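You operate a simulated robot arm through the tools that you are given. There is no shell and no other tool. Be economical: measure what you need, move in short steps, check, and stop when the job is done.

The job below is to be done with a simulated robot arm. You get a single attempt, and the scene is never put back.

## Task
Fold both flaps over the gift tray, stick the seam and plug in the 7.50 EUR sign.
Fine: gold sticker over the seam; the sign's peg goes into the sign stand; topple no jar.

Only the result counts: the job must be done as asked and must still hold three seconds after the hand-in. Knocking over, shifting, dropping, spilling or breaking anything else fails it. Flat cloth is picked up by pressing the open fingertips on it (5 to 10 N) and closing them slowly along it; thin cloth reads only 2 to 8 mm in the jaws.

## Robot
A 7-joint arm with a three-finger gripper on a trunk, on a base that drives. Base frame: it is fixed to the floor where the robot stands at the start and does not move with it; the origin is under the middle of the robot, x ahead of it, y to its left, z up; the surface under the hand at the start is at about z = 800. Units: mm, degrees, N and s.
With the tool pointing down near the work surface it reaches from about 440 to 900 mm from the robot's upright axis, wherever it stands. Its first joint turns from -166.0 to 166.0 degrees. Places, roughly: gold sticker (5x5x3 cm) [500, -200, 800]; plain flap [600, 0, 900]; printed flap [500, 0, 900]. Payload 2.69 kg.
Tool frame: the origin (TCP) lies between the finger pads and is the grasp point; the fingertips stand 29 mm ahead of it; z points along the fingers, y is the line along which they close. The gripper opens to 120 mm. The gripper's body begins 78 mm behind the TCP.
Orientation is that of the tool frame in the base frame, as a unit quaternion [x, y, z, w]. With the fingers straight down and closing along the base's y, the tool's x points along the base's -x, its y along +y and its z along -z.

## Interface
- The arm moves only by the tool drive_tool. Its argument "steps" is a list that holds one entry, the list of rows, each a list of 7 numbers: the shift along the tool's x, y, z in mm, then the turn, a rotation vector about the tool's x, y, z in degrees, then the finger opening in mm, from 0 to 120. In form: [[[dx, dy, dz, ax, ay, az, fingers], ...]]. A call has 1 to 20 rows; each row is the pose to reach, as a shift and turn from the pose commanded when the call began, along the tool's axes at that moment. A row lasts 0.2 s, in which the tool goes at most 50 mm and 8.6 degrees; a call with a longer step from one row to the next is refused whole, and so is a gripper value outside its range. A pose out of reach is approached as far as the arm can. The call stops where the force on the tool passes 40 N (or 10 N more than at its start, if that is more) or the arm is blocked; 0.2 s more then pass. Each finger halts on what it meets, pressing with about 26 N; the grip force reading is that of the motor and also rises with nothing between the fingers. The clock runs only during rows and for 0.2 s after the last one: add rows that repeat a pose to give the fingers time. It gives the time, the measured TCP pose, the force on the tool (base axes), the opening and the grip force at its end, in the units of the frame above (readings bear some noise), with the torque about the TCP (base axes, N m) and any sound that the robot's microphone picked up.
- Cameras (640 x 400 px; columns grow to the right, rows downward): "scene" is now at [173, 163.8, 1515.8]; the picture's right is [-0.31, -0.95, 0.00], its down [-0.73, 0.24, -0.64] and it looks along [0.61, -0.20, -0.77] (base axes); focal length 263 px, centre (320, 200). "wrist" rides on the gripper at [63, 0, -104] in the tool frame; the picture's right is [0.00, 1.00, 0.00], its down [-0.83, 0.00, -0.56] and it looks along [-0.56, 0.00, 0.83] (tool axes); focal length 275 px, centre (320, 200). There is no depth. A picture from a camera that has moved, and an enlarged one, comes with that camera's place and axes in the base frame and with its lens.
- get_image(camera): a new picture of that camera. The clock stands still meanwhile.
- lift_body(by): slides the trunk up (or, below 0, down) by that many mm; the arm and the scene camera ride with it, the base frame stays. It gives what a move gives, with no picture.
- drive_base(legs): drives the robot by 1 to 6 legs, each [ahead, left, turn to the left] in mm, mm and degrees, along the robot's own axes; the way and the turn of a leg run together, so that a leg with both is an arc; at most 1500 mm and 180 degrees a leg. The arm and the cameras ride along, it lands a little off, and it stops where it bumps. It gives what a move gives.
- aim_head(pan, tilt): turns the head with the scene camera to pan (to the left, within 143 degrees either way) and tilt (down, from -29 to 69), counted from straight ahead of the robot. It gives what a move gives.
- close_up(camera, box): a new picture of the part [left, top, right, bottom] of that camera's present view, enlarged. The clock stands still meanwhile.
- job_done(): hands the job in; it is judged then, once.

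Work in short steps. Places have to be worked out from the pictures, the camera data and where the tool is seen: move nearer, look again, correct. Check each grasp and each placing, and mend what went wrong. You have 120 turns and 98 pictures in all, those below and enlarged ones among them. Open the gripper and draw the arm clear of the work before you hand the job in, unless the task says otherwise; then end with one line.

The tools are called after "Request:" as name(argument=value, ...) on one line, values as JSON. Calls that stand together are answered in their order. drive_tool: Moves the arm, as the interface text tells. Its arguments: {"type":"object","properties":{"steps":{"type":"array"}},"required":["steps"]} The other tools are called the same way: lift_body (by) slides the trunk up or down; drive_base (legs) drives the base; aim_head (pan, tilt) turns the head that bears the scene camera; get_image (camera) takes a picture; close_up (camera, box) takes an enlarged picture of a part of a camera's view; job_done () hands the job in.

At the start:

```text
time: 0.0
eef_pos: [586.5, 16.5, 1135.8]
tool_rot: [0.0, 1.0, 0.0, 0.0]
contact_force: [0.0, 0.5, -0.7]
wrist_torque: [0.04, -0.01, 0.0]
gripper_width: 120.2
grasp_force: 0.0
trunk travel left (down, up): [-525.0, 61.0]
robot x, y, heading: [0.4, 0.0, -0.1]
head pan, tilt: [-18.2, 50.0]
```

scene: 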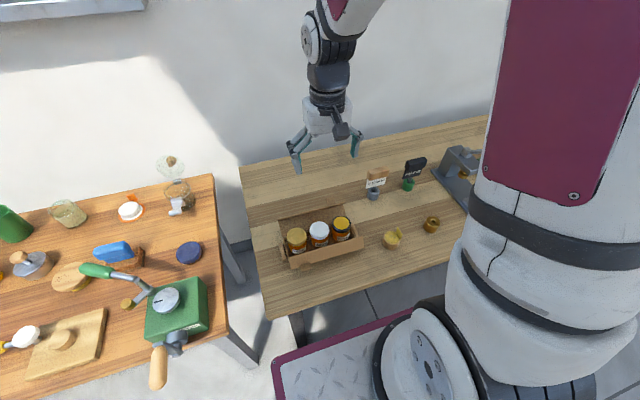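
wrist: 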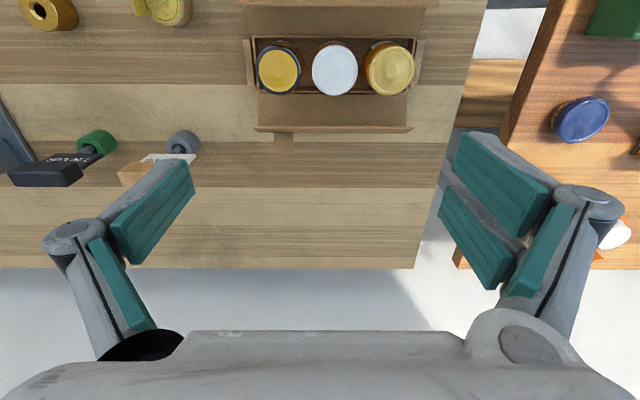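

The pictures show a tray with three jars and two flaps, two signs in small stands, and two rolls on the right. I enlarge the work area to see details.

Request:
close_up(camera="scene", box=[240, 180, 400, 280])

Request:
close_up(camera="scene", box=[350, 140, 510, 260])

Request:
close_up(camera="wrist", box=[0, 0, 460, 240])

```text
4.00 times, centred on (320, 230) of scene
camera zoom: at [173.0, 163.8, 1515.8], right [-0.31, -0.95, 0.0], down [-0.73, 0.24, -0.64], along [0.61, -0.2, -0.77], focal length 1052 px, centre (320, 80)
```

zoom: 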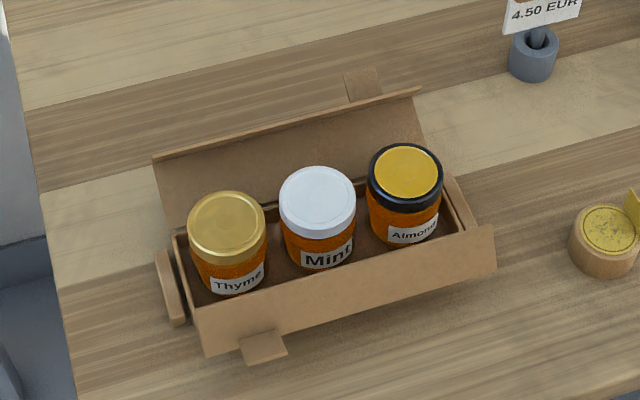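

```text
3.33 times, centred on (430, 200) of scene
camera zoom: at [173.0, 163.8, 1515.8], right [-0.31, -0.95, 0.0], down [-0.73, 0.24, -0.64], along [0.61, -0.2, -0.77], focal length 877 px, centre (-47, 200)
```

zoom: 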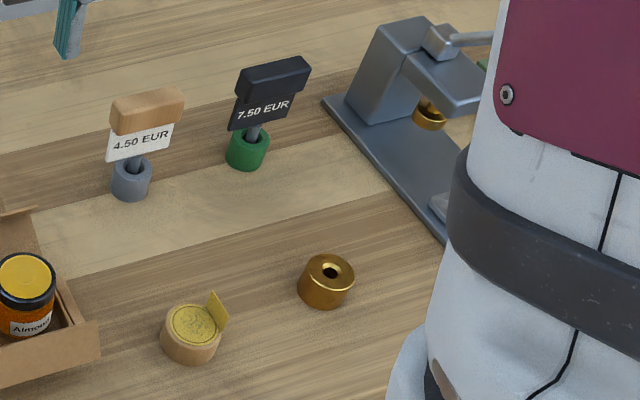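

```text
1.39 times, centred on (230, 120) of wrist
camera zoom: at [522.3, 17.1, 1239.6], right [0.0, 1.0, 0.0], down [0.83, 0.0, 0.56], along [0.56, 0.0, -0.83], focal length 383 px, centre (445, 311)
```

zoom: 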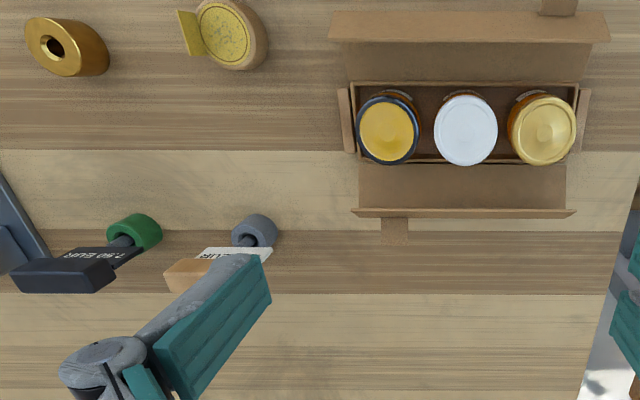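

I judge the near flap to have a lip, with its peak at about x=512, z=882. I want a side view of the tray, so I move the hand to its left side with a quarter turn.

Request:
drive_tool(steps=[[[4, 20, 6, 0, 0, 8.2, 60], [8, 40, 12, 0, 0, 16.4, 30], [12, 60, 18, 0, 0, 24.6, 10], [16, 80, 24, 0, 0, 32.8, 10], [20, 100, 30, 0, 0, 41, 10], [24, 120, 36, 0, 0, 49.2, 10], [28, 140, 42, 0, 0, 57.4, 10], [32, 160, 48, 0, 0, 65.6, 10], [36, 180, 54, 0, 0, 73.8, 10], [38, 200, 58, 0, 0, 82, 10], [40, 220, 60, 0, 0, 90, 10], [40, 220, 60, 0, 0, 90, 10]]])

```text
time: 2.6
eef_pos: [544.8, 235.9, 1074.4]
tool_rot: [0.708, 0.706, 0.0, 0.0]
contact_force: [-0.4, 0.1, -0.3]
wrist_torque: [0.01, 0.02, 0.0]
gripper_width: 10.0
grasp_force: 0.0
trunk travel left (down, up): [-525.0, 61.0]
robot x, y, heading: [2.6, 0.3, 0.1]
head pan, tilt: [-18.2, 50.0]
```

Turned as wanted. Now I tilt the hand so the camera looks more along the table, and take a picture.

Request:
drive_tool(steps=[[[10, 0, 20, 0, -8, 0, 10], [20, 0, 40, 0, -16, 0, 10], [30, 0, 60, 0, -24, 0, 10], [40, 0, 80, 0, -32, 0, 10], [50, 0, 80, 0, -38, 0, 10], [50, 0, 80, 0, -38, 0, 10]]])

Request:
get_image(camera="wrist")

```text
time: 4.0
eef_pos: [544.9, 285.5, 994.9]
tool_rot: [0.669, 0.668, -0.231, 0.23]
contact_force: [0.0, -0.1, -0.2]
wrist_torque: [0.01, -0.03, -0.02]
gripper_width: 9.7
grasp_force: 0.0
trunk travel left (down, up): [-525.0, 61.0]
robot x, y, heading: [-0.8, 0.1, 0.1]
head pan, tilt: [-18.2, 50.0]
```

```text
92 pictures are left
camera wrist: at [545.2, 401.7, 1038.1], right [1.0, 0.0, 0.0], down [0.0, -0.31, 0.95], along [0.0, -0.95, -0.31], focal length 275 px, centre (320, 200)
```

wrist: 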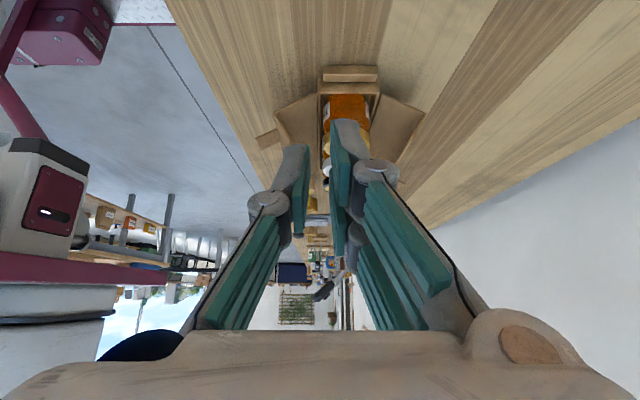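

The fingers block the view, so I open them and enlarge.

Request:
drive_tool(steps=[[[0, 0, 0, 0, 0, 0, 110], [0, 0, 0, 0, 0, 0, 110], [0, 0, 0, 0, 0, 0, 110]]])

Request:
close_up(camera="wrist", box=[220, 50, 460, 200])

```text
time: 4.8
eef_pos: [546.4, 286.9, 995.1]
tool_rot: [0.668, 0.669, -0.23, 0.231]
contact_force: [0.1, 0.3, 0.4]
wrist_torque: [-0.01, -0.02, 0.02]
gripper_width: 109.8
grasp_force: 0.1
trunk travel left (down, up): [-525.0, 61.0]
robot x, y, heading: [0.7, 2.6, -0.0]
head pan, tilt: [-18.2, 50.0]
```

```text
2.67 times, centred on (340, 125) of wrist
camera zoom: at [545.2, 401.6, 1038.2], right [1.0, 0.0, 0.0], down [0.0, -0.31, 0.95], along [0.0, -0.95, -0.31], focal length 734 px, centre (267, 400)
```

zoom: 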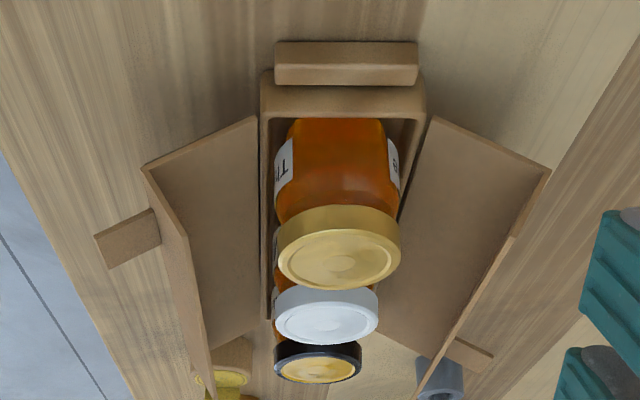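

I work out: near flap is an L — hinge about (541, z 828), corner (494, 852), lip end (513, 884); folding means about 63° until the panel is upright and the lip lies over the lids (z≈873). The far flap mirrors it (hinge x≈613). I untilt the hand, then go to push the near flap with closed fingers.

Request:
drive_tool(steps=[[[0, 0, 0, 0, 8, 0, 60], [0, 0, 0, 0, 16, 0, 20], [0, 0, 0, 0, 24, 0, 0], [0, 0, 0, 0, 32, 0, 0], [0, 0, 0, 0, 38, 0, 0], [0, 0, 0, 0, 38, 0, 0]]])

```text
time: 6.2
eef_pos: [545.8, 286.5, 995.5]
tool_rot: [0.707, 0.707, 0.0, -0.001]
contact_force: [-0.1, -0.6, 1.0]
wrist_torque: [-0.03, 0.01, 0.0]
gripper_width: 0.2
grasp_force: 26.0
trunk travel left (down, up): [-525.0, 61.0]
robot x, y, heading: [0.5, 2.7, 0.1]
head pan, tilt: [-18.2, 50.0]
```

Hand is straight down with closed fingers. I move above the near side of the tray, outside of the near flap.

Request:
drive_tool(steps=[[[-40, -16, 0, 0, 0, 0, 0], [-80, -32, 0, 0, 0, 0, 0], [-120, -48, 0, 0, 0, 0, 0], [-160, -64, 0, 0, 0, 0, 0], [-200, -80, 0, 0, 0, 0, 0], [-230, -91, 0, 0, 0, 0, 0], [-251, -91, 0, 0, 0, 0, 0], [-251, -91, 0, 0, 0, 0, 0]]])

Request:
get_image(camera="wrist")

Request:
get_image(camera="scene")

```text
time: 8.0
eef_pos: [456.4, 34.7, 995.1]
tool_rot: [0.707, 0.707, -0.001, -0.001]
contact_force: [-0.8, 0.1, 0.4]
wrist_torque: [-0.01, 0.01, -0.01]
gripper_width: 0.0
grasp_force: 26.4
trunk travel left (down, up): [-525.0, 61.0]
robot x, y, heading: [0.0, 2.9, 0.1]
head pan, tilt: [-18.2, 50.0]
```

```text
90 pictures are left
camera wrist: at [455.7, 98.8, 1099.6], right [1.0, 0.0, 0.0], down [0.01, -0.83, 0.56], along [0.0, -0.56, -0.83], focal length 275 px, centre (320, 200)
```

wrist: 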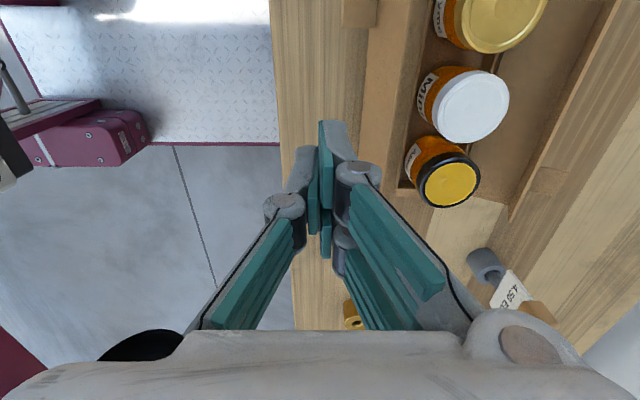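

```text
89 pictures are left
camera scene: at [173.0, 163.9, 1515.8], right [-0.31, -0.95, 0.0], down [-0.73, 0.24, -0.64], along [0.61, -0.2, -0.77], focal length 263 px, centre (320, 200)
```

scene: 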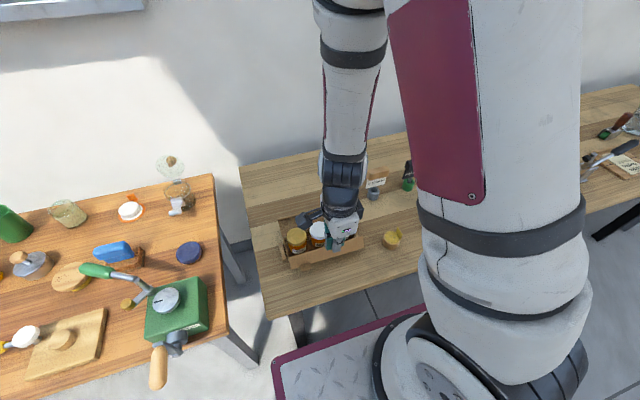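

Position fine. I lower until the tips are at about z=841, outside the flap.

Request:
drive_tool(steps=[[[0, 0, 40, 0, 0, 0, 0], [0, 0, 80, 0, 0, 0, 0], [0, 0, 110, 0, 0, 0, 0], [0, 0, 125, 0, 0, 0, 0], [0, 0, 125, 0, 0, 0, 0]]])

Request:
get_image(camera="wrist")

```text
time: 9.2
eef_pos: [452.4, 34.9, 870.5]
tool_rot: [0.707, 0.707, 0.0, 0.0]
contact_force: [0.7, -0.4, 0.2]
wrist_torque: [-0.03, -0.01, 0.01]
gripper_width: 0.0
grasp_force: 26.3
trunk travel left (down, up): [-525.0, 61.0]
robot x, y, heading: [0.8, 1.1, 0.0]
head pan, tilt: [-18.2, 50.0]
```

```text
88 pictures are left
camera wrist: at [452.0, 98.5, 975.2], right [1.0, 0.0, 0.0], down [0.0, -0.83, 0.56], along [0.0, -0.56, -0.83], focal length 275 px, centre (320, 200)
```

wrist: 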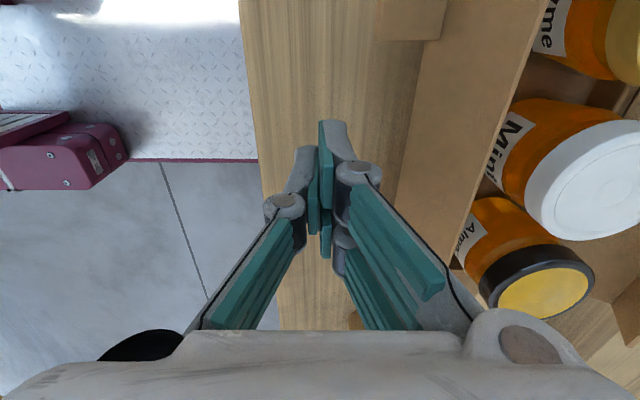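

The fingers are beside the flap's corner. I sweep inward along the corner's arc, stopping short of upright, watching the force.

Request:
drive_tool(steps=[[[0, 15, 0, 0, 0, 0, 0], [0, 28, 0, 0, 0, 0, 0], [0, 33, 0, 0, 0, 0, 0], [0, 38, -5, 0, 0, 0, 0], [0, 42, -9, 0, 0, 0, 0], [0, 46, -13, 0, 0, 0, 0], [0, 50, -16, 0, 0, 0, 0], [0, 54, -19, 0, 0, 0, 0], [0, 58, -21, 0, 0, 0, 0], [0, 62, -23, 0, 0, 0, 0], [0, 66, -24, 0, 0, 0, 0], [0, 66, -24, 0, 0, 0, 0]]])

Request:
get_image(camera="wrist")

Request:
close_up(camera="scene", box=[240, 180, 400, 280])

```text
time: 11.8
eef_pos: [520.0, 34.5, 894.5]
tool_rot: [0.707, 0.707, 0.0, 0.0]
contact_force: [0.1, 0.2, -0.6]
wrist_torque: [-0.02, 0.0, -0.01]
gripper_width: 0.0
grasp_force: 25.9
trunk travel left (down, up): [-525.0, 61.0]
robot x, y, heading: [-1.2, -0.2, -0.3]
head pan, tilt: [-18.2, 50.0]
```

```text
87 pictures are left
camera wrist: at [520.1, 99.7, 998.8], right [1.0, 0.0, 0.0], down [0.0, -0.83, 0.56], along [0.0, -0.56, -0.83], focal length 275 px, centre (320, 200)
```

wrist: 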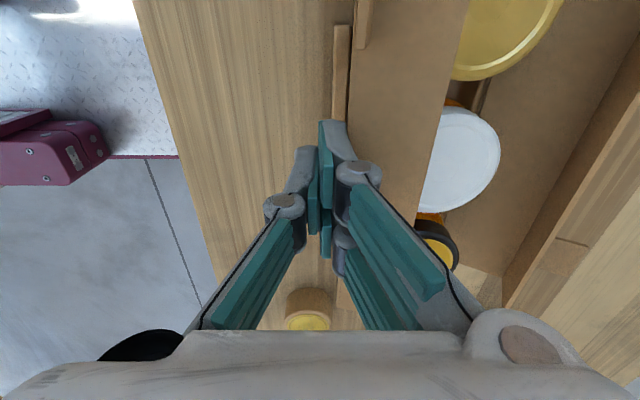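

```text
4.00 times, centred on (320, 230) of scene
camera zoom: at [173.0, 163.8, 1515.8], right [-0.31, -0.95, 0.0], down [-0.73, 0.24, -0.64], along [0.61, -0.2, -0.77], focal length 1052 px, centre (320, 80)
```

zoom: 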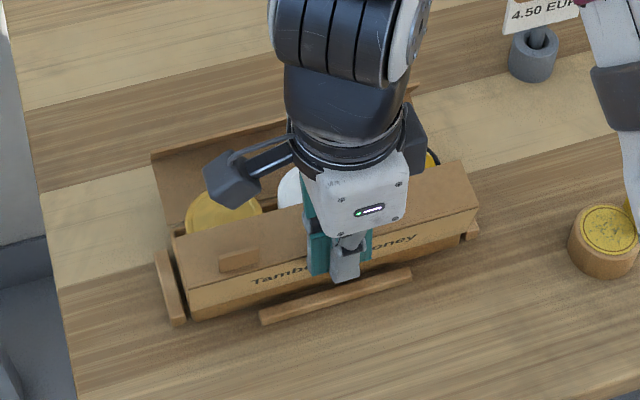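

The flap folds easily with hardly any force (the tray sits between stop blocks). I push on to upright.

Request:
drive_tool(steps=[[[0, 3, 0, 0, 0, 0, 0], [0, 6, 0, 0, 0, 0, 0], [0, 9, 0, 0, 0, 0, 0], [0, 11, 0, 0, 0, 0, 0], [0, 13, 0, 0, 0, 0, 0], [0, 13, 0, 0, 0, 0, 0]]])

Request:
get_image(camera="wrist")

```text
time: 13.2
eef_pos: [532.9, 35.5, 893.6]
tool_rot: [0.707, 0.707, 0.0, 0.0]
contact_force: [-5.9, 2.8, 1.7]
wrist_torque: [0.06, 0.1, 0.02]
gripper_width: 0.0
grasp_force: 26.3
trunk travel left (down, up): [-525.0, 61.0]
robot x, y, heading: [-1.8, 2.6, -0.0]
head pan, tilt: [-18.2, 50.0]
```

```text
85 pictures are left
camera wrist: at [532.4, 99.3, 999.0], right [1.0, 0.01, 0.0], down [0.01, -0.83, 0.56], along [0.0, -0.56, -0.83], focal length 275 px, centre (320, 200)
```

wrist: 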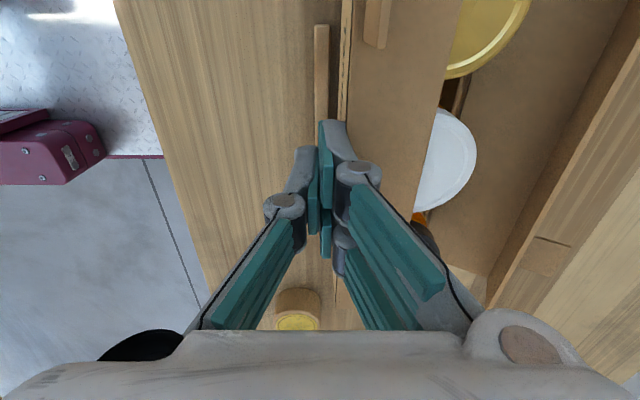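

Contact of 6 N appears: the flap is at its end. I retreat and check whether it stays.

Request:
drive_tool(steps=[[[0, 2, 0, 0, 0, 0, 0], [0, -15, 0, 0, 0, 0, 0], [0, -50, 0, 0, 0, 0, 0], [0, -50, -50, 0, 0, 0, 0], [0, -50, -90, 0, 0, 0, 0], [0, -50, -90, 0, 0, 0, 0]]])

Request:
get_image(camera="wrist")

```text
time: 14.6
eef_pos: [480.8, 34.7, 984.6]
tool_rot: [0.707, 0.707, 0.0, 0.0]
contact_force: [-0.1, 0.5, -0.9]
wrist_torque: [-0.01, 0.02, 0.0]
gripper_width: 0.0
grasp_force: 25.9
trunk travel left (down, up): [-525.0, 61.0]
robot x, y, heading: [-0.3, 1.3, 0.2]
head pan, tilt: [-18.2, 50.0]
```

```text
84 pictures are left
camera wrist: at [480.7, 99.1, 1088.9], right [1.0, 0.0, 0.0], down [0.0, -0.83, 0.56], along [0.0, -0.56, -0.83], focal length 275 px, centre (320, 200)
```

wrist: 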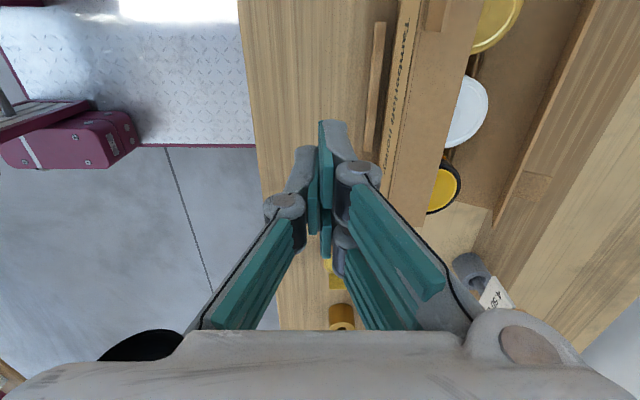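

The flap seems to stay shut. I rise and cross over the tray, looking down on it on the way.

Request:
drive_tool(steps=[[[30, 30, -30, 0, 0, 0, 60], [70, 60, -60, 0, 0, 0, 120], [110, 80, -80, 0, 0, 0, 120], [150, 97, -80, 0, 0, 0, 120], [150, 97, -80, 0, 0, 0, 120]]])

Request:
close_up(camera="wrist", box=[160, 0, 480, 200])

Request:
close_up(camera="scene", box=[240, 180, 400, 280])

```text
refused: row 1 steps farther than a row can; nothing moved
```

```text
2.00 times, centred on (320, 100) of wrist
camera zoom: at [480.7, 99.1, 1088.9], right [1.0, 0.0, 0.0], down [0.0, -0.83, 0.56], along [0.0, -0.56, -0.83], focal length 551 px, centre (320, 400)
```

zoom: 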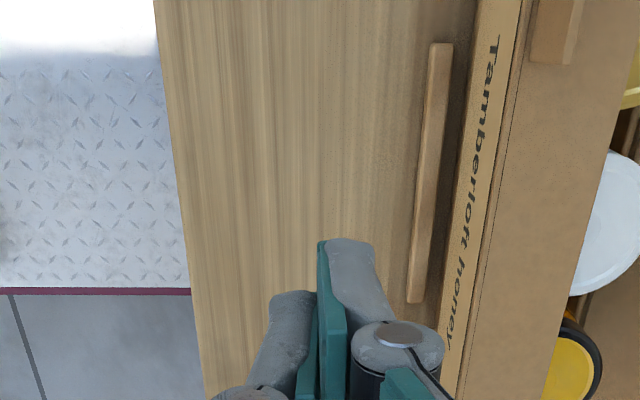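

```text
4.00 times, centred on (320, 230) of scene
camera zoom: at [173.0, 163.8, 1515.7], right [-0.31, -0.95, 0.0], down [-0.73, 0.24, -0.64], along [0.61, -0.2, -0.77], focal length 1052 px, centre (320, 80)
```

zoom: 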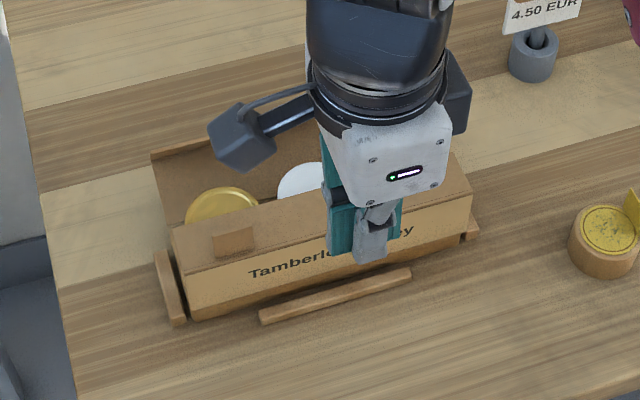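

It stays shut. The step was too long, so I cross in smaller steps to the far side (x≈700, y≈40).

Request:
drive_tool(steps=[[[0, 10, -40, 0, 0, 0, 0], [0, 45, -60, 0, 0, 0, 0], [0, 90, -60, 0, 0, 0, 0], [0, 135, -60, 0, 0, 0, 0], [0, 180, -60, 0, 0, 0, 0], [0, 225, -60, 0, 0, 0, 0], [0, 225, -60, 0, 0, 0, 0]]])

Request:
get_image(camera="wrist")

```text
time: 16.2
eef_pos: [709.5, 34.4, 1043.0]
tool_rot: [0.708, 0.707, -0.001, 0.0]
contact_force: [0.6, 0.4, 0.0]
wrist_torque: [0.0, 0.02, 0.0]
gripper_width: 0.1
grasp_force: 25.9
trunk travel left (down, up): [-525.0, 61.0]
robot x, y, heading: [-3.6, -3.1, -0.0]
head pan, tilt: [-18.2, 50.0]
```

```text
81 pictures are left
camera wrist: at [708.3, 99.8, 1147.9], right [1.0, 0.0, 0.0], down [0.0, -0.83, 0.56], along [0.0, -0.56, -0.83], focal length 275 px, centre (320, 200)
```

wrist: 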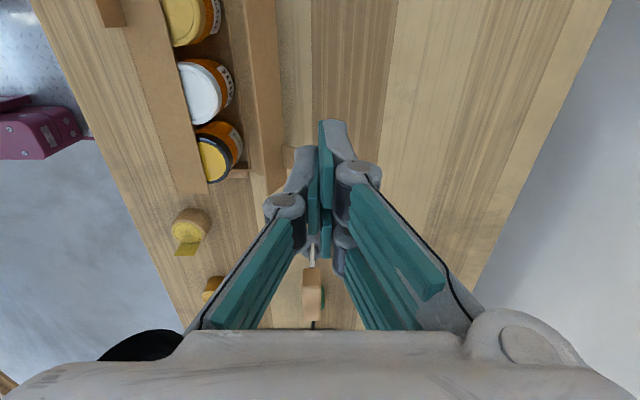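

The hand is outside the far flap (corner about x=662–670). I lower to the same height.

Request:
drive_tool(steps=[[[0, 0, 45, 0, 0, 0, 0], [0, 0, 90, 0, 0, 0, 0], [0, 0, 130, 0, 0, 0, 0], [0, 0, 160, 0, 0, 0, 0], [0, 0, 173, 0, 0, 0, 0], [0, 0, 173, 0, 0, 0, 0]]])

Request:
get_image(camera="wrist")

```text
time: 17.6
eef_pos: [708.5, 33.6, 868.5]
tool_rot: [0.707, 0.707, 0.0, 0.001]
contact_force: [-0.5, -0.4, 0.3]
wrist_torque: [0.02, -0.02, 0.0]
gripper_width: 0.0
grasp_force: 25.7
trunk travel left (down, up): [-525.0, 61.0]
robot x, y, heading: [-0.5, -0.6, -0.1]
head pan, tilt: [-18.2, 50.0]
```

```text
80 pictures are left
camera wrist: at [707.1, 98.6, 974.1], right [1.0, 0.0, 0.0], down [0.0, -0.83, 0.56], along [0.0, -0.56, -0.83], focal length 275 px, centre (320, 200)
```

wrist: 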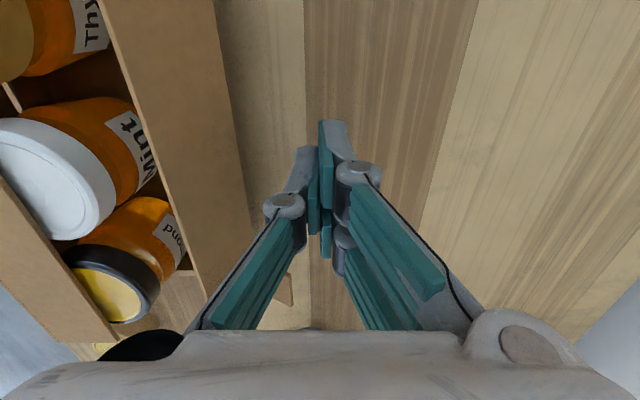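

Clear of the flap. I sweep toward the robot along the mirrored arc.

Request:
drive_tool(steps=[[[0, -20, 0, 0, 0, 0, 0], [0, -32, 0, 0, 0, 0, 0], [0, -38, 0, 0, 0, 0, 0], [0, -44, -5, 0, 0, 0, 0], [0, -49, -9, 0, 0, 0, 0], [0, -54, -13, 0, 0, 0, 0], [0, -58, -16, 0, 0, 0, 0], [0, -62, -19, 0, 0, 0, 0], [0, -66, -21, 0, 0, 0, 0], [0, -70, -23, 0, 0, 0, 0], [0, -74, -24, 0, 0, 0, 0], [0, -77, -24, 0, 0, 0, 0], [0, -77, -24, 0, 0, 0, 0]]])

Request:
get_image(camera="wrist")

```text
time: 20.4
eef_pos: [630.8, 34.8, 896.4]
tool_rot: [0.708, 0.707, 0.0, 0.001]
contact_force: [-0.1, 0.3, -0.2]
wrist_torque: [0.01, 0.03, -0.01]
gripper_width: 0.0
grasp_force: 26.1
trunk travel left (down, up): [-525.0, 61.0]
robot x, y, heading: [0.2, 0.4, 0.2]
head pan, tilt: [-18.2, 50.0]
```

```text
79 pictures are left
camera wrist: at [630.8, 99.0, 999.9], right [1.0, 0.0, 0.0], down [0.0, -0.83, 0.56], along [0.0, -0.56, -0.83], focal length 275 px, centre (320, 200)
```

wrist: 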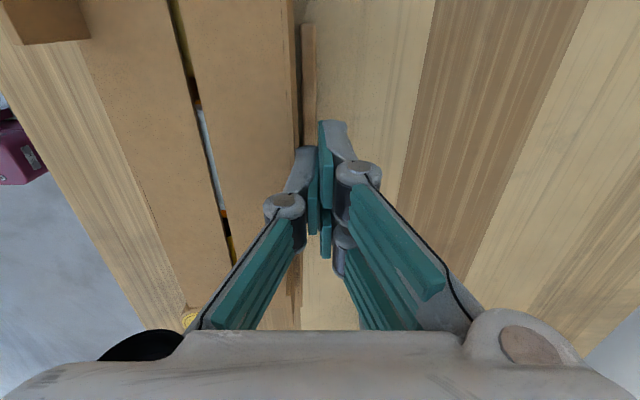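

Nearly shut, with a thin gap left. I push the last millimetres and back off.

Request:
drive_tool(steps=[[[0, -3, 0, 0, 0, 0, 0], [0, -5, 0, 0, 0, 0, 0], [0, -7, 0, 0, 0, 0, 0], [0, -9, 0, 0, 0, 0, 0], [0, -10, 0, 0, 0, 0, 0], [0, -10, 0, 0, 0, 0, 0]]])

Request:
get_image(camera="wrist")

```text
time: 21.8
eef_pos: [623.0, 34.5, 895.6]
tool_rot: [0.707, 0.707, 0.001, 0.002]
contact_force: [17.4, 0.2, 10.7]
wrist_torque: [0.0, -0.18, -0.02]
gripper_width: 0.0
grasp_force: 26.6
trunk travel left (down, up): [-525.0, 61.0]
robot x, y, heading: [-3.5, 0.5, 0.1]
head pan, tilt: [-18.2, 50.0]
```

```text
78 pictures are left
camera wrist: at [622.4, 99.5, 1000.3], right [1.0, 0.0, 0.0], down [0.0, -0.83, 0.56], along [0.01, -0.56, -0.83], focal length 275 px, centre (320, 200)
```

wrist: 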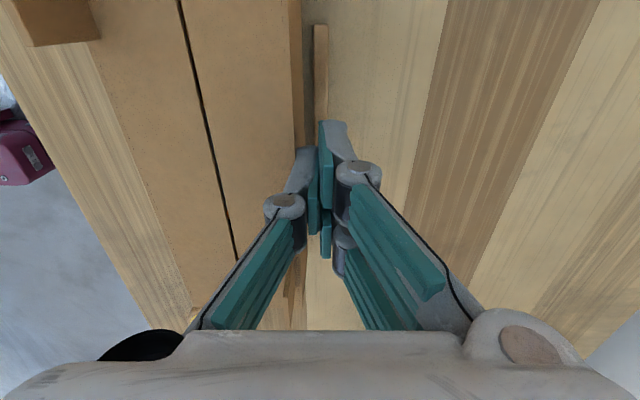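

The seam is closed (17 N felt). I back off and rise, then look from above.

Request:
drive_tool(steps=[[[0, 15, 0, 0, 0, 0, 0], [0, 50, 0, 0, 0, 0, 0], [0, 50, -45, 0, 0, 0, 0], [0, 50, -90, 0, 0, 0, 0], [0, 30, -130, 0, 0, 0, 0], [-10, 0, -150, 0, 0, 0, 0], [-50, -20, -150, 0, 0, 0, 0], [-90, -40, -150, 0, 0, 0, 0], [-90, -80, -150, 0, 0, 0, 0], [-90, -80, -150, 0, 0, 0, 0]]])

Request:
get_image(camera="wrist")

Request:
close_up(camera="scene", box=[240, 180, 440, 305])

```text
time: 24.0
eef_pos: [542.0, -53.4, 1042.7]
tool_rot: [0.707, 0.707, 0.0, -0.001]
contact_force: [0.0, 0.4, -0.2]
wrist_torque: [0.0, -0.01, 0.02]
gripper_width: 0.1
grasp_force: 26.5
trunk travel left (down, up): [-525.0, 61.0]
robot x, y, heading: [0.2, 1.8, 0.2]
head pan, tilt: [-18.2, 50.0]
```

```text
77 pictures are left
camera wrist: at [541.2, 10.4, 1147.5], right [1.0, 0.0, 0.0], down [0.0, -0.83, 0.56], along [0.0, -0.56, -0.83], focal length 275 px, centre (320, 200)
```

wrist: 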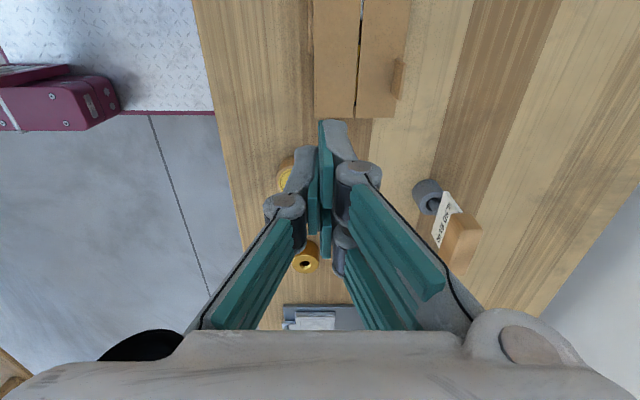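

```text
3.20 times, centred on (340, 242) of scene
camera zoom: at [173.0, 163.8, 1515.7], right [-0.31, -0.95, 0.0], down [-0.73, 0.24, -0.64], along [0.61, -0.2, -0.77], focal length 842 px, centre (256, 64)
```

zoom: 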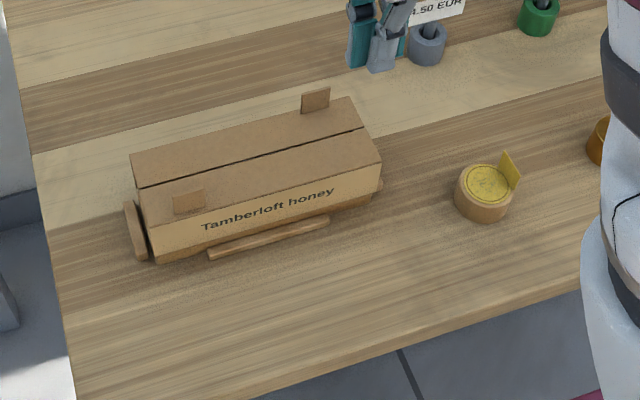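

Box is shut and holds. Now a closer look at the sticker: I move toward it and open the fingers to clear the view.

Request:
drive_tool(steps=[[[-20, -15, 20, 0, 0, 0, 40], [-40, -30, 40, 0, 0, 0, 80], [-47, -30, 60, 0, 0, 0, 110], [-47, -30, 60, 0, 0, 0, 110]]])

Request:
get_image(camera="wrist")

```text
time: 25.0
eef_pos: [512.9, -102.8, 984.1]
tool_rot: [0.707, 0.707, 0.0, 0.0]
contact_force: [1.2, 0.6, -0.9]
wrist_torque: [0.0, -0.01, -0.02]
gripper_width: 109.8
grasp_force: 0.1
trunk travel left (down, up): [-525.0, 61.0]
robot x, y, heading: [-1.6, 1.0, 0.0]
head pan, tilt: [-18.2, 50.0]
```

```text
75 pictures are left
camera wrist: at [510.8, -37.5, 1088.5], right [1.0, 0.0, 0.0], down [0.0, -0.83, 0.56], along [0.0, -0.56, -0.83], focal length 275 px, centre (320, 200)
```

wrist: 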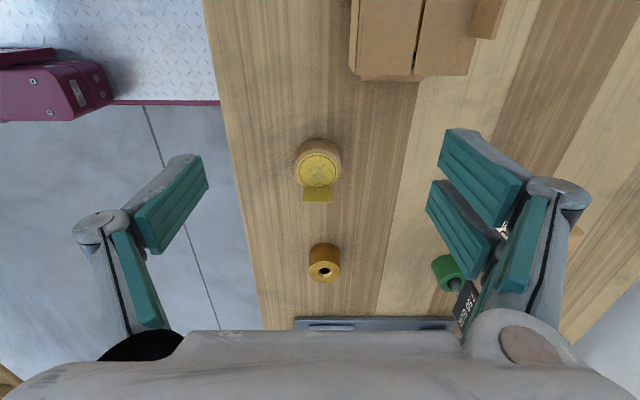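

Request:
close_up(camera="wrist", box=[260, 110, 420, 300])

Request:
close_up(camera="scene", box=[360, 210, 460, 270])

```text
2.11 times, centred on (340, 205) of wrist
camera zoom: at [510.8, -37.5, 1088.5], right [1.0, 0.0, 0.0], down [0.0, -0.83, 0.56], along [0.0, -0.56, -0.83], focal length 580 px, centre (278, 190)
```

zoom: 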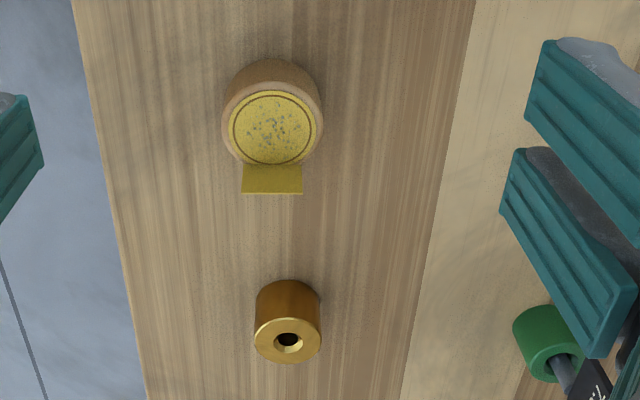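

```text
6.40 times, centred on (410, 240) of scene
camera zoom: at [173.0, 163.9, 1515.8], right [-0.31, -0.95, 0.0], down [-0.73, 0.24, -0.64], along [0.61, -0.2, -0.77], focal length 1684 px, centre (-256, -56)
```

zoom: 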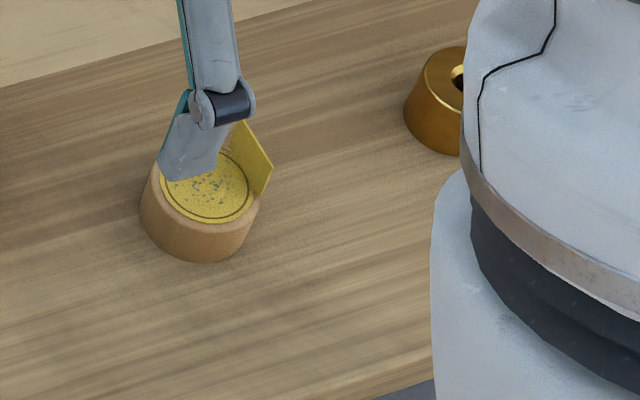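

From two views I get the sticker disc at about (508, −174.5, 833) with its pull tab standing at y≈−197, z 833–854. I turn the hand back to close along y and go above the tab.

Request:
drive_tool(steps=[[[-8, 0, 0, 0, 0, -8.2, 90], [-16, 0, 0, 0, 0, -16.4, 70], [-24, 0, 0, 0, 0, -24.6, 50], [-32, 0, 0, 0, 0, -32.8, 50], [-40, 0, 0, 0, 0, -41, 50], [-50, -1, 0, 0, 0, -49.2, 50], [-60, -2, 0, 0, 0, -57.4, 50], [-70, -3, 0, 0, 0, -65.6, 50], [-80, -4, 0, 0, 0, -73.8, 50], [-90, -5, 0, 0, 0, -82, 50], [-94, -5, 0, 0, 0, -90, 50], [-94, -5, 0, 0, 0, -90, 50]]])

Request:
get_image(camera="wrist")

Request:
close_up(camera="scene", box=[360, 190, 480, 270])

```text
time: 27.6
eef_pos: [506.8, -196.4, 985.2]
tool_rot: [-0.001, 1.0, 0.0, 0.0]
contact_force: [-0.1, -0.1, 0.7]
wrist_torque: [-0.01, 0.04, -0.02]
gripper_width: 49.8
grasp_force: 0.1
trunk travel left (down, up): [-525.0, 61.0]
robot x, y, heading: [-2.3, 0.9, 0.1]
head pan, tilt: [-18.2, 50.0]
```

```text
72 pictures are left
camera wrist: at [443.1, -195.2, 1090.1], right [-0.01, 1.0, 0.0], down [0.83, 0.01, 0.56], along [0.56, 0.0, -0.83], focal length 275 px, centre (320, 200)
```

wrist: 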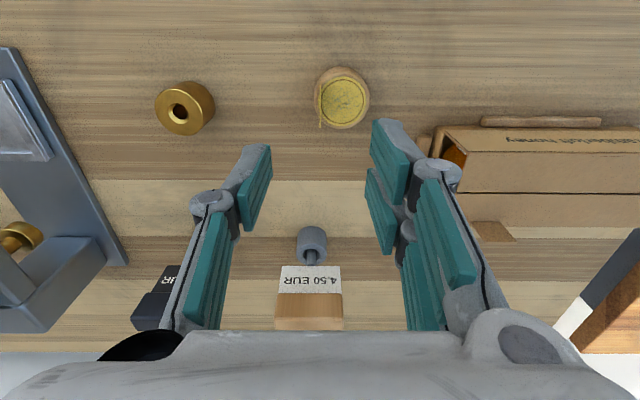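

```text
5.00 times, centred on (420, 230) of scene
camera zoom: at [173.0, 163.8, 1515.8], right [-0.31, -0.95, 0.0], down [-0.73, 0.24, -0.64], along [0.61, -0.2, -0.77], focal length 1315 px, centre (-180, 50)
```

zoom: 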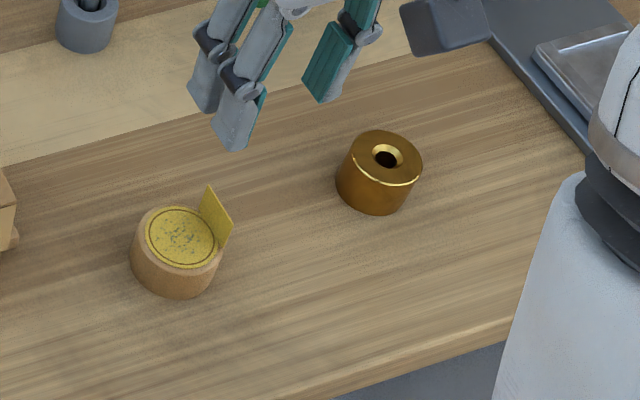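

The tab sits right between the fingers (y≈−195, x 492–527). I go down until the tips are just above the disc, then close slowly.

Request:
drive_tool(steps=[[[-1, 0, 40, 0, 0, 0, 50], [-1, 1, 80, 0, 0, 0, 40], [-1, 1, 105, 0, 0, 0, 40], [-1, 1, 116, 0, 0, 0, 40], [-1, 1, 116, 0, 0, 0, 40]]])

Request:
get_image(camera="wrist")

Request:
close_up(camera="scene", box=[360, 200, 440, 260])

```text
time: 28.8
eef_pos: [506.8, -194.8, 869.5]
tool_rot: [0.0, 1.0, 0.0, 0.0]
contact_force: [0.2, 0.6, -0.4]
wrist_torque: [-0.01, 0.03, 0.0]
gripper_width: 40.1
grasp_force: 0.1
trunk travel left (down, up): [-525.0, 61.0]
robot x, y, heading: [0.6, -3.2, -0.1]
head pan, tilt: [-18.2, 50.0]
```

```text
70 pictures are left
camera wrist: at [444.7, -194.4, 973.0], right [0.0, 1.0, 0.0], down [0.83, 0.0, 0.56], along [0.56, 0.0, -0.83], focal length 275 px, centre (320, 200)
```

wrist: 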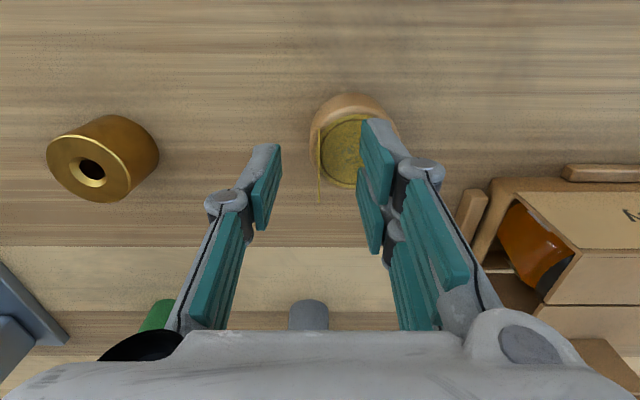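

```text
6.67 times, centred on (400, 230) of scene
camera zoom: at [173.0, 163.8, 1515.8], right [-0.31, -0.95, 0.0], down [-0.73, 0.24, -0.64], along [0.61, -0.2, -0.77], focal length 1754 px, centre (-213, 0)
```

zoom: 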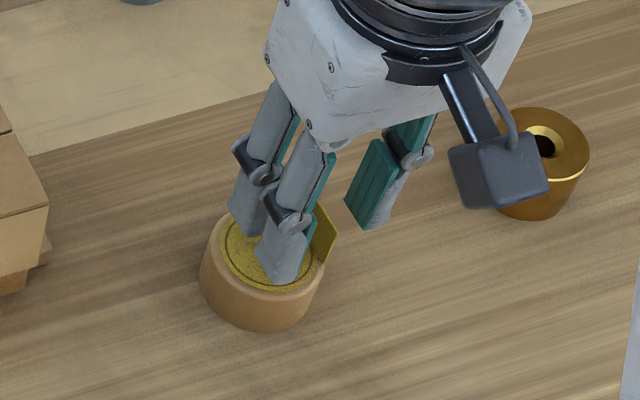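

Fingers straddle the tab with tips just above the disc. I close slowly.

Request:
drive_tool(steps=[[[0, -1, 2, 0, 0, 0, 30], [0, -1, 2, 0, 0, 0, 20], [0, -1, 2, 0, 0, 0, 12], [0, -1, 2, 0, 0, 0, 6], [0, -1, 2, 0, 0, 0, 2], [0, -1, 2, 0, 0, 0, 0], [0, -1, 2, 0, 0, 0, 0]]])

Request:
close_up(camera="scene", box=[360, 200, 440, 260])

```text
time: 30.4
eef_pos: [508.1, -196.4, 866.9]
tool_rot: [0.0, 1.0, -0.001, 0.001]
contact_force: [-0.8, -0.1, -1.3]
wrist_torque: [0.0, -0.03, 0.02]
gripper_width: 6.0
grasp_force: 26.1
trunk travel left (down, up): [-525.0, 61.0]
robot x, y, heading: [-0.9, 4.3, 0.1]
head pan, tilt: [-18.2, 50.0]
```

```text
6.67 times, centred on (400, 230) of scene
camera zoom: at [173.0, 163.8, 1515.8], right [-0.31, -0.95, 0.0], down [-0.73, 0.24, -0.64], along [0.61, -0.2, -0.77], focal length 1754 px, centre (-213, 0)
```

zoom: 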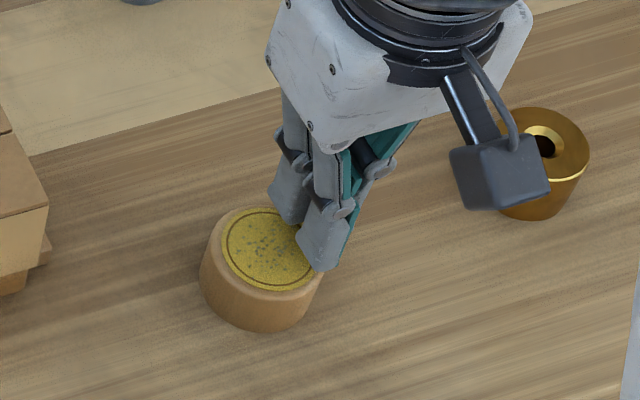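

The grip reads 6 mm: the tab is held. I lift slowly and check what comes up.

Request:
drive_tool(steps=[[[0, 0, -2, 0, 0, 0, 0], [0, 0, -6, 0, 0, 0, 0], [0, 0, -15, 0, 0, 0, 0], [0, 0, -30, 0, 0, 0, 0], [0, 0, -60, 0, 0, 0, 0], [0, 0, -100, 0, 0, 0, 0], [0, 0, -100, 0, 0, 0, 0]]])

Request:
close_up(camera="scene", box=[340, 180, 460, 270])

Request:
get_image(camera="wrist")

```text
time: 32.0
eef_pos: [509.7, -194.8, 967.0]
tool_rot: [0.0, 1.0, -0.001, 0.0]
contact_force: [0.2, -0.2, 0.1]
wrist_torque: [-0.01, -0.02, -0.03]
gripper_width: 6.4
grasp_force: 25.8
trunk travel left (down, up): [-525.0, 61.0]
robot x, y, heading: [2.9, 1.1, -0.1]
head pan, tilt: [-18.2, 50.0]
```

```text
4.44 times, centred on (400, 225) of scene
camera zoom: at [173.1, 163.7, 1515.8], right [-0.31, -0.95, 0.0], down [-0.73, 0.24, -0.64], along [0.61, -0.2, -0.77], focal length 1169 px, centre (-36, 89)
```

zoom: 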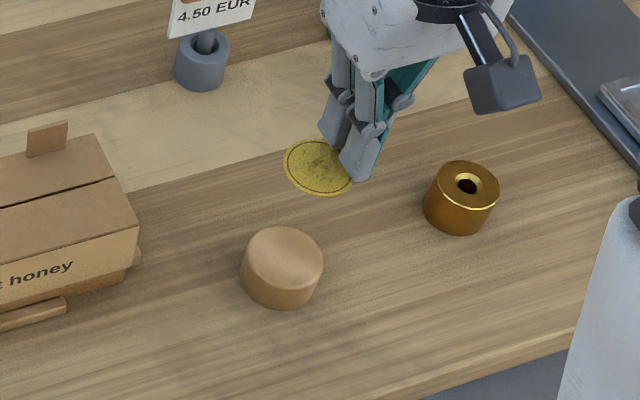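

```text
66 pictures are left
camera wrist: at [445.4, -194.5, 1072.3], right [0.0, 1.0, 0.0], down [0.83, 0.0, 0.56], along [0.56, 0.0, -0.83], focal length 275 px, centre (320, 200)
```

wrist: 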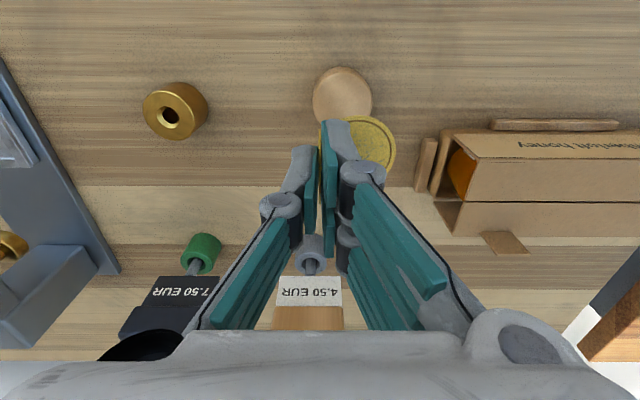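

The disc is held level by its tab. The seam lies at x≈575; I carry the sticker above the middle of the box (disc centre y≈34).

Request:
drive_tool(steps=[[[-15, 40, 0, 0, 0, 0, 0], [-30, 80, 0, 0, 0, 0, 0], [-45, 120, 0, 0, 0, 0, 0], [-55, 160, 0, 0, 0, 0, 0], [-65, 195, 0, 0, 0, 0, 0], [-65, 207, 0, 0, 0, 0, 0], [-65, 207, 0, 0, 0, 0, 0]]])

Request:
get_image(camera="wrist")

Request:
close_up(camera="scene", box=[260, 170, 400, 270])

```text
time: 33.6
eef_pos: [573.2, 12.1, 965.9]
tool_rot: [0.001, 1.0, 0.0, 0.0]
contact_force: [-0.1, -0.7, -0.7]
wrist_torque: [0.0, -0.05, -0.02]
gripper_width: 5.8
grasp_force: 26.4
trunk travel left (down, up): [-525.0, 61.0]
robot x, y, heading: [-0.1, 3.5, -0.4]
head pan, tilt: [-18.2, 50.0]
```

```text
65 pictures are left
camera wrist: at [509.7, 12.7, 1071.7], right [0.0, 1.0, 0.0], down [0.83, 0.0, 0.56], along [0.56, 0.0, -0.83], focal length 275 px, centre (320, 200)
```

wrist: 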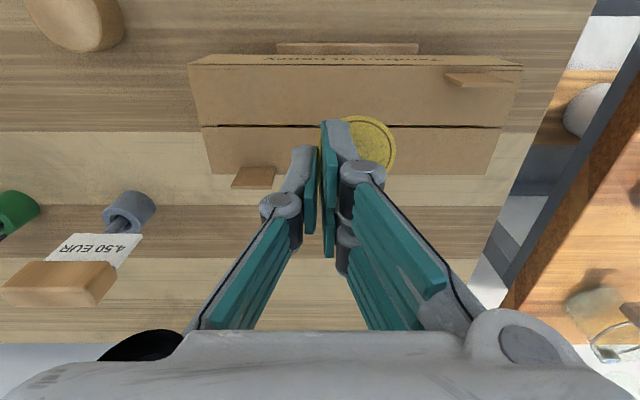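

```text
4.00 times, centred on (330, 220) of scene
camera zoom: at [173.0, 163.8, 1515.8], right [-0.31, -0.95, 0.0], down [-0.73, 0.24, -0.64], along [0.61, -0.2, -0.77], focal length 1052 px, centre (280, 120)
```

zoom: 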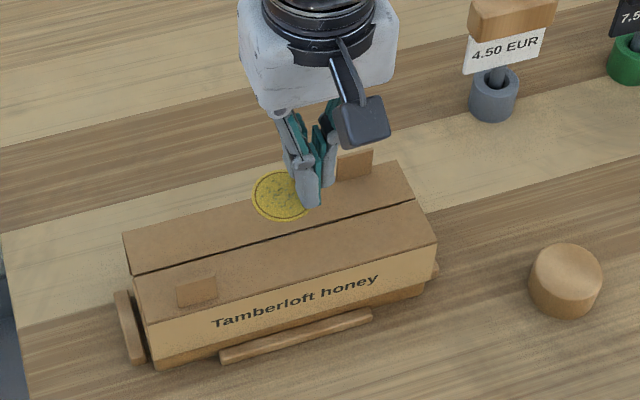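

The two views disagree by some mm about the seam relative to the disc; I go lower to about 12 mm above the lid and compare again.

Request:
drive_tool(steps=[[[0, 0, 15, 0, 0, 0, 0], [0, 0, 28, 0, 0, 0, 0], [0, 0, 34, 0, 0, 0, 0], [0, 0, 34, 0, 0, 0, 0]]])

Request:
close_up(camera="wrist", box=[180, 20, 500, 220])

Request:
close_up(camera="scene", box=[280, 190, 380, 260])

```text
time: 34.6
eef_pos: [573.1, 9.7, 932.7]
tool_rot: [0.0, 1.0, 0.0, 0.001]
contact_force: [-0.3, 0.3, 0.1]
wrist_torque: [0.02, 0.0, 0.01]
gripper_width: 6.3
grasp_force: 26.1
trunk travel left (down, up): [-525.0, 61.0]
robot x, y, heading: [-1.3, 0.5, -0.2]
head pan, tilt: [-18.2, 50.0]
```

```text
2.00 times, centred on (340, 120) of wrist
camera zoom: at [509.8, 11.6, 1037.2], right [0.0, 1.0, 0.0], down [0.83, 0.0, 0.56], along [0.56, 0.0, -0.83], focal length 551 px, centre (280, 360)
```

zoom: 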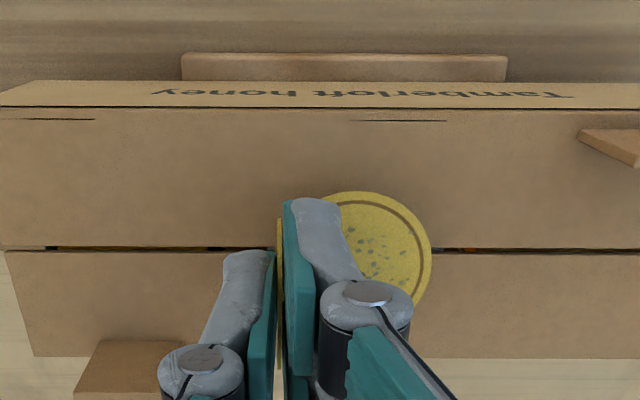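

```text
5.71 times, centred on (330, 225) of scene
camera zoom: at [173.0, 163.8, 1515.8], right [-0.31, -0.95, 0.0], down [-0.73, 0.24, -0.64], along [0.61, -0.2, -0.77], focal length 1503 px, centre (263, 57)
```

zoom: 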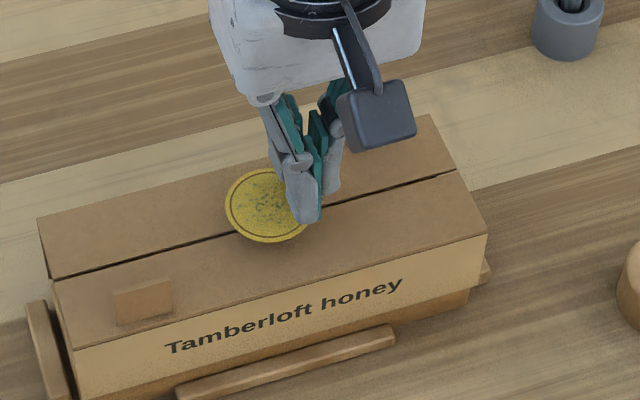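

Wrist says seam is 6 mm ahead of the disc centre, scene says 0; I shift 3 mm and lower gently toward contact.

Request:
drive_tool(steps=[[[-3, 0, 3, 0, 0, 0, 0], [-3, 0, 6, 0, 0, 0, 0], [-3, 0, 8, 0, 0, 0, 0], [-3, 0, 10, 0, 0, 0, 0], [-3, 0, 11, 0, 0, 0, 0], [-3, 0, 12, 0, 0, 0, 0], [-3, 0, 12, 0, 0, 0, 0]]])

Request:
close_up(camera="wrist", box=[180, 20, 500, 220])

Request:
close_up(camera="scene", box=[280, 190, 380, 260])

```text
time: 36.2
eef_pos: [576.1, 11.3, 921.7]
tool_rot: [0.001, 1.0, 0.0, 0.0]
contact_force: [-0.1, 0.1, -0.3]
wrist_torque: [0.02, 0.03, -0.02]
gripper_width: 6.0
grasp_force: 26.1
trunk travel left (down, up): [-525.0, 61.0]
robot x, y, heading: [-2.5, -1.9, 0.0]
head pan, tilt: [-18.2, 50.0]
```

```text
2.00 times, centred on (340, 120) of wrist
camera zoom: at [512.3, 11.7, 1026.4], right [0.0, 1.0, 0.0], down [0.83, 0.0, 0.56], along [0.56, 0.0, -0.83], focal length 551 px, centre (280, 360)
```

zoom: 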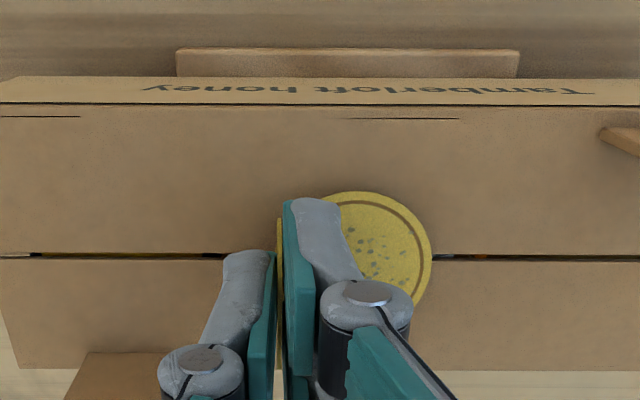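

```text
5.71 times, centred on (330, 225) of scene
camera zoom: at [173.0, 163.8, 1515.8], right [-0.31, -0.95, 0.0], down [-0.73, 0.24, -0.64], along [0.61, -0.2, -0.77], focal length 1503 px, centre (263, 57)
```

zoom: 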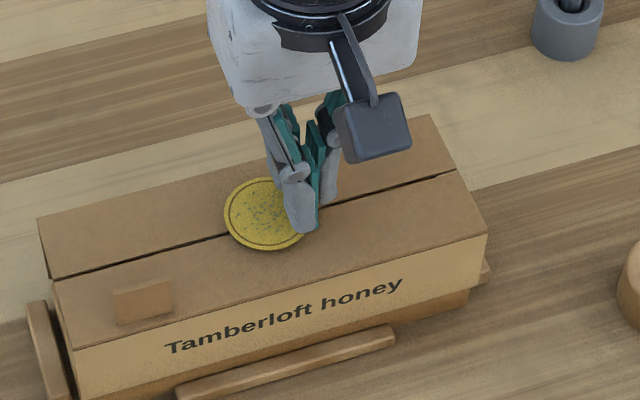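

Disc is nearly centred over the seam in both views. I continue down slowly until contact is felt.

Request:
drive_tool(steps=[[[0, 0, 1, 0, 0, 0, 0], [0, 0, 2, 0, 0, 0, 0], [0, 0, 3, 0, 0, 0, 0], [0, 0, 4, 0, 0, 0, 0], [0, 0, 5, 0, 0, 0, 0], [0, 0, 5, 0, 0, 0, 0]]])

```text
time: 37.6
eef_pos: [576.0, 10.4, 915.6]
tool_rot: [0.0, 1.0, 0.0, 0.001]
contact_force: [0.2, -2.2, 15.2]
wrist_torque: [0.09, 0.02, 0.01]
gripper_width: 5.9
grasp_force: 25.8
trunk travel left (down, up): [-525.0, 61.0]
robot x, y, heading: [3.8, -1.9, -0.2]
head pan, tilt: [-18.2, 50.0]
```

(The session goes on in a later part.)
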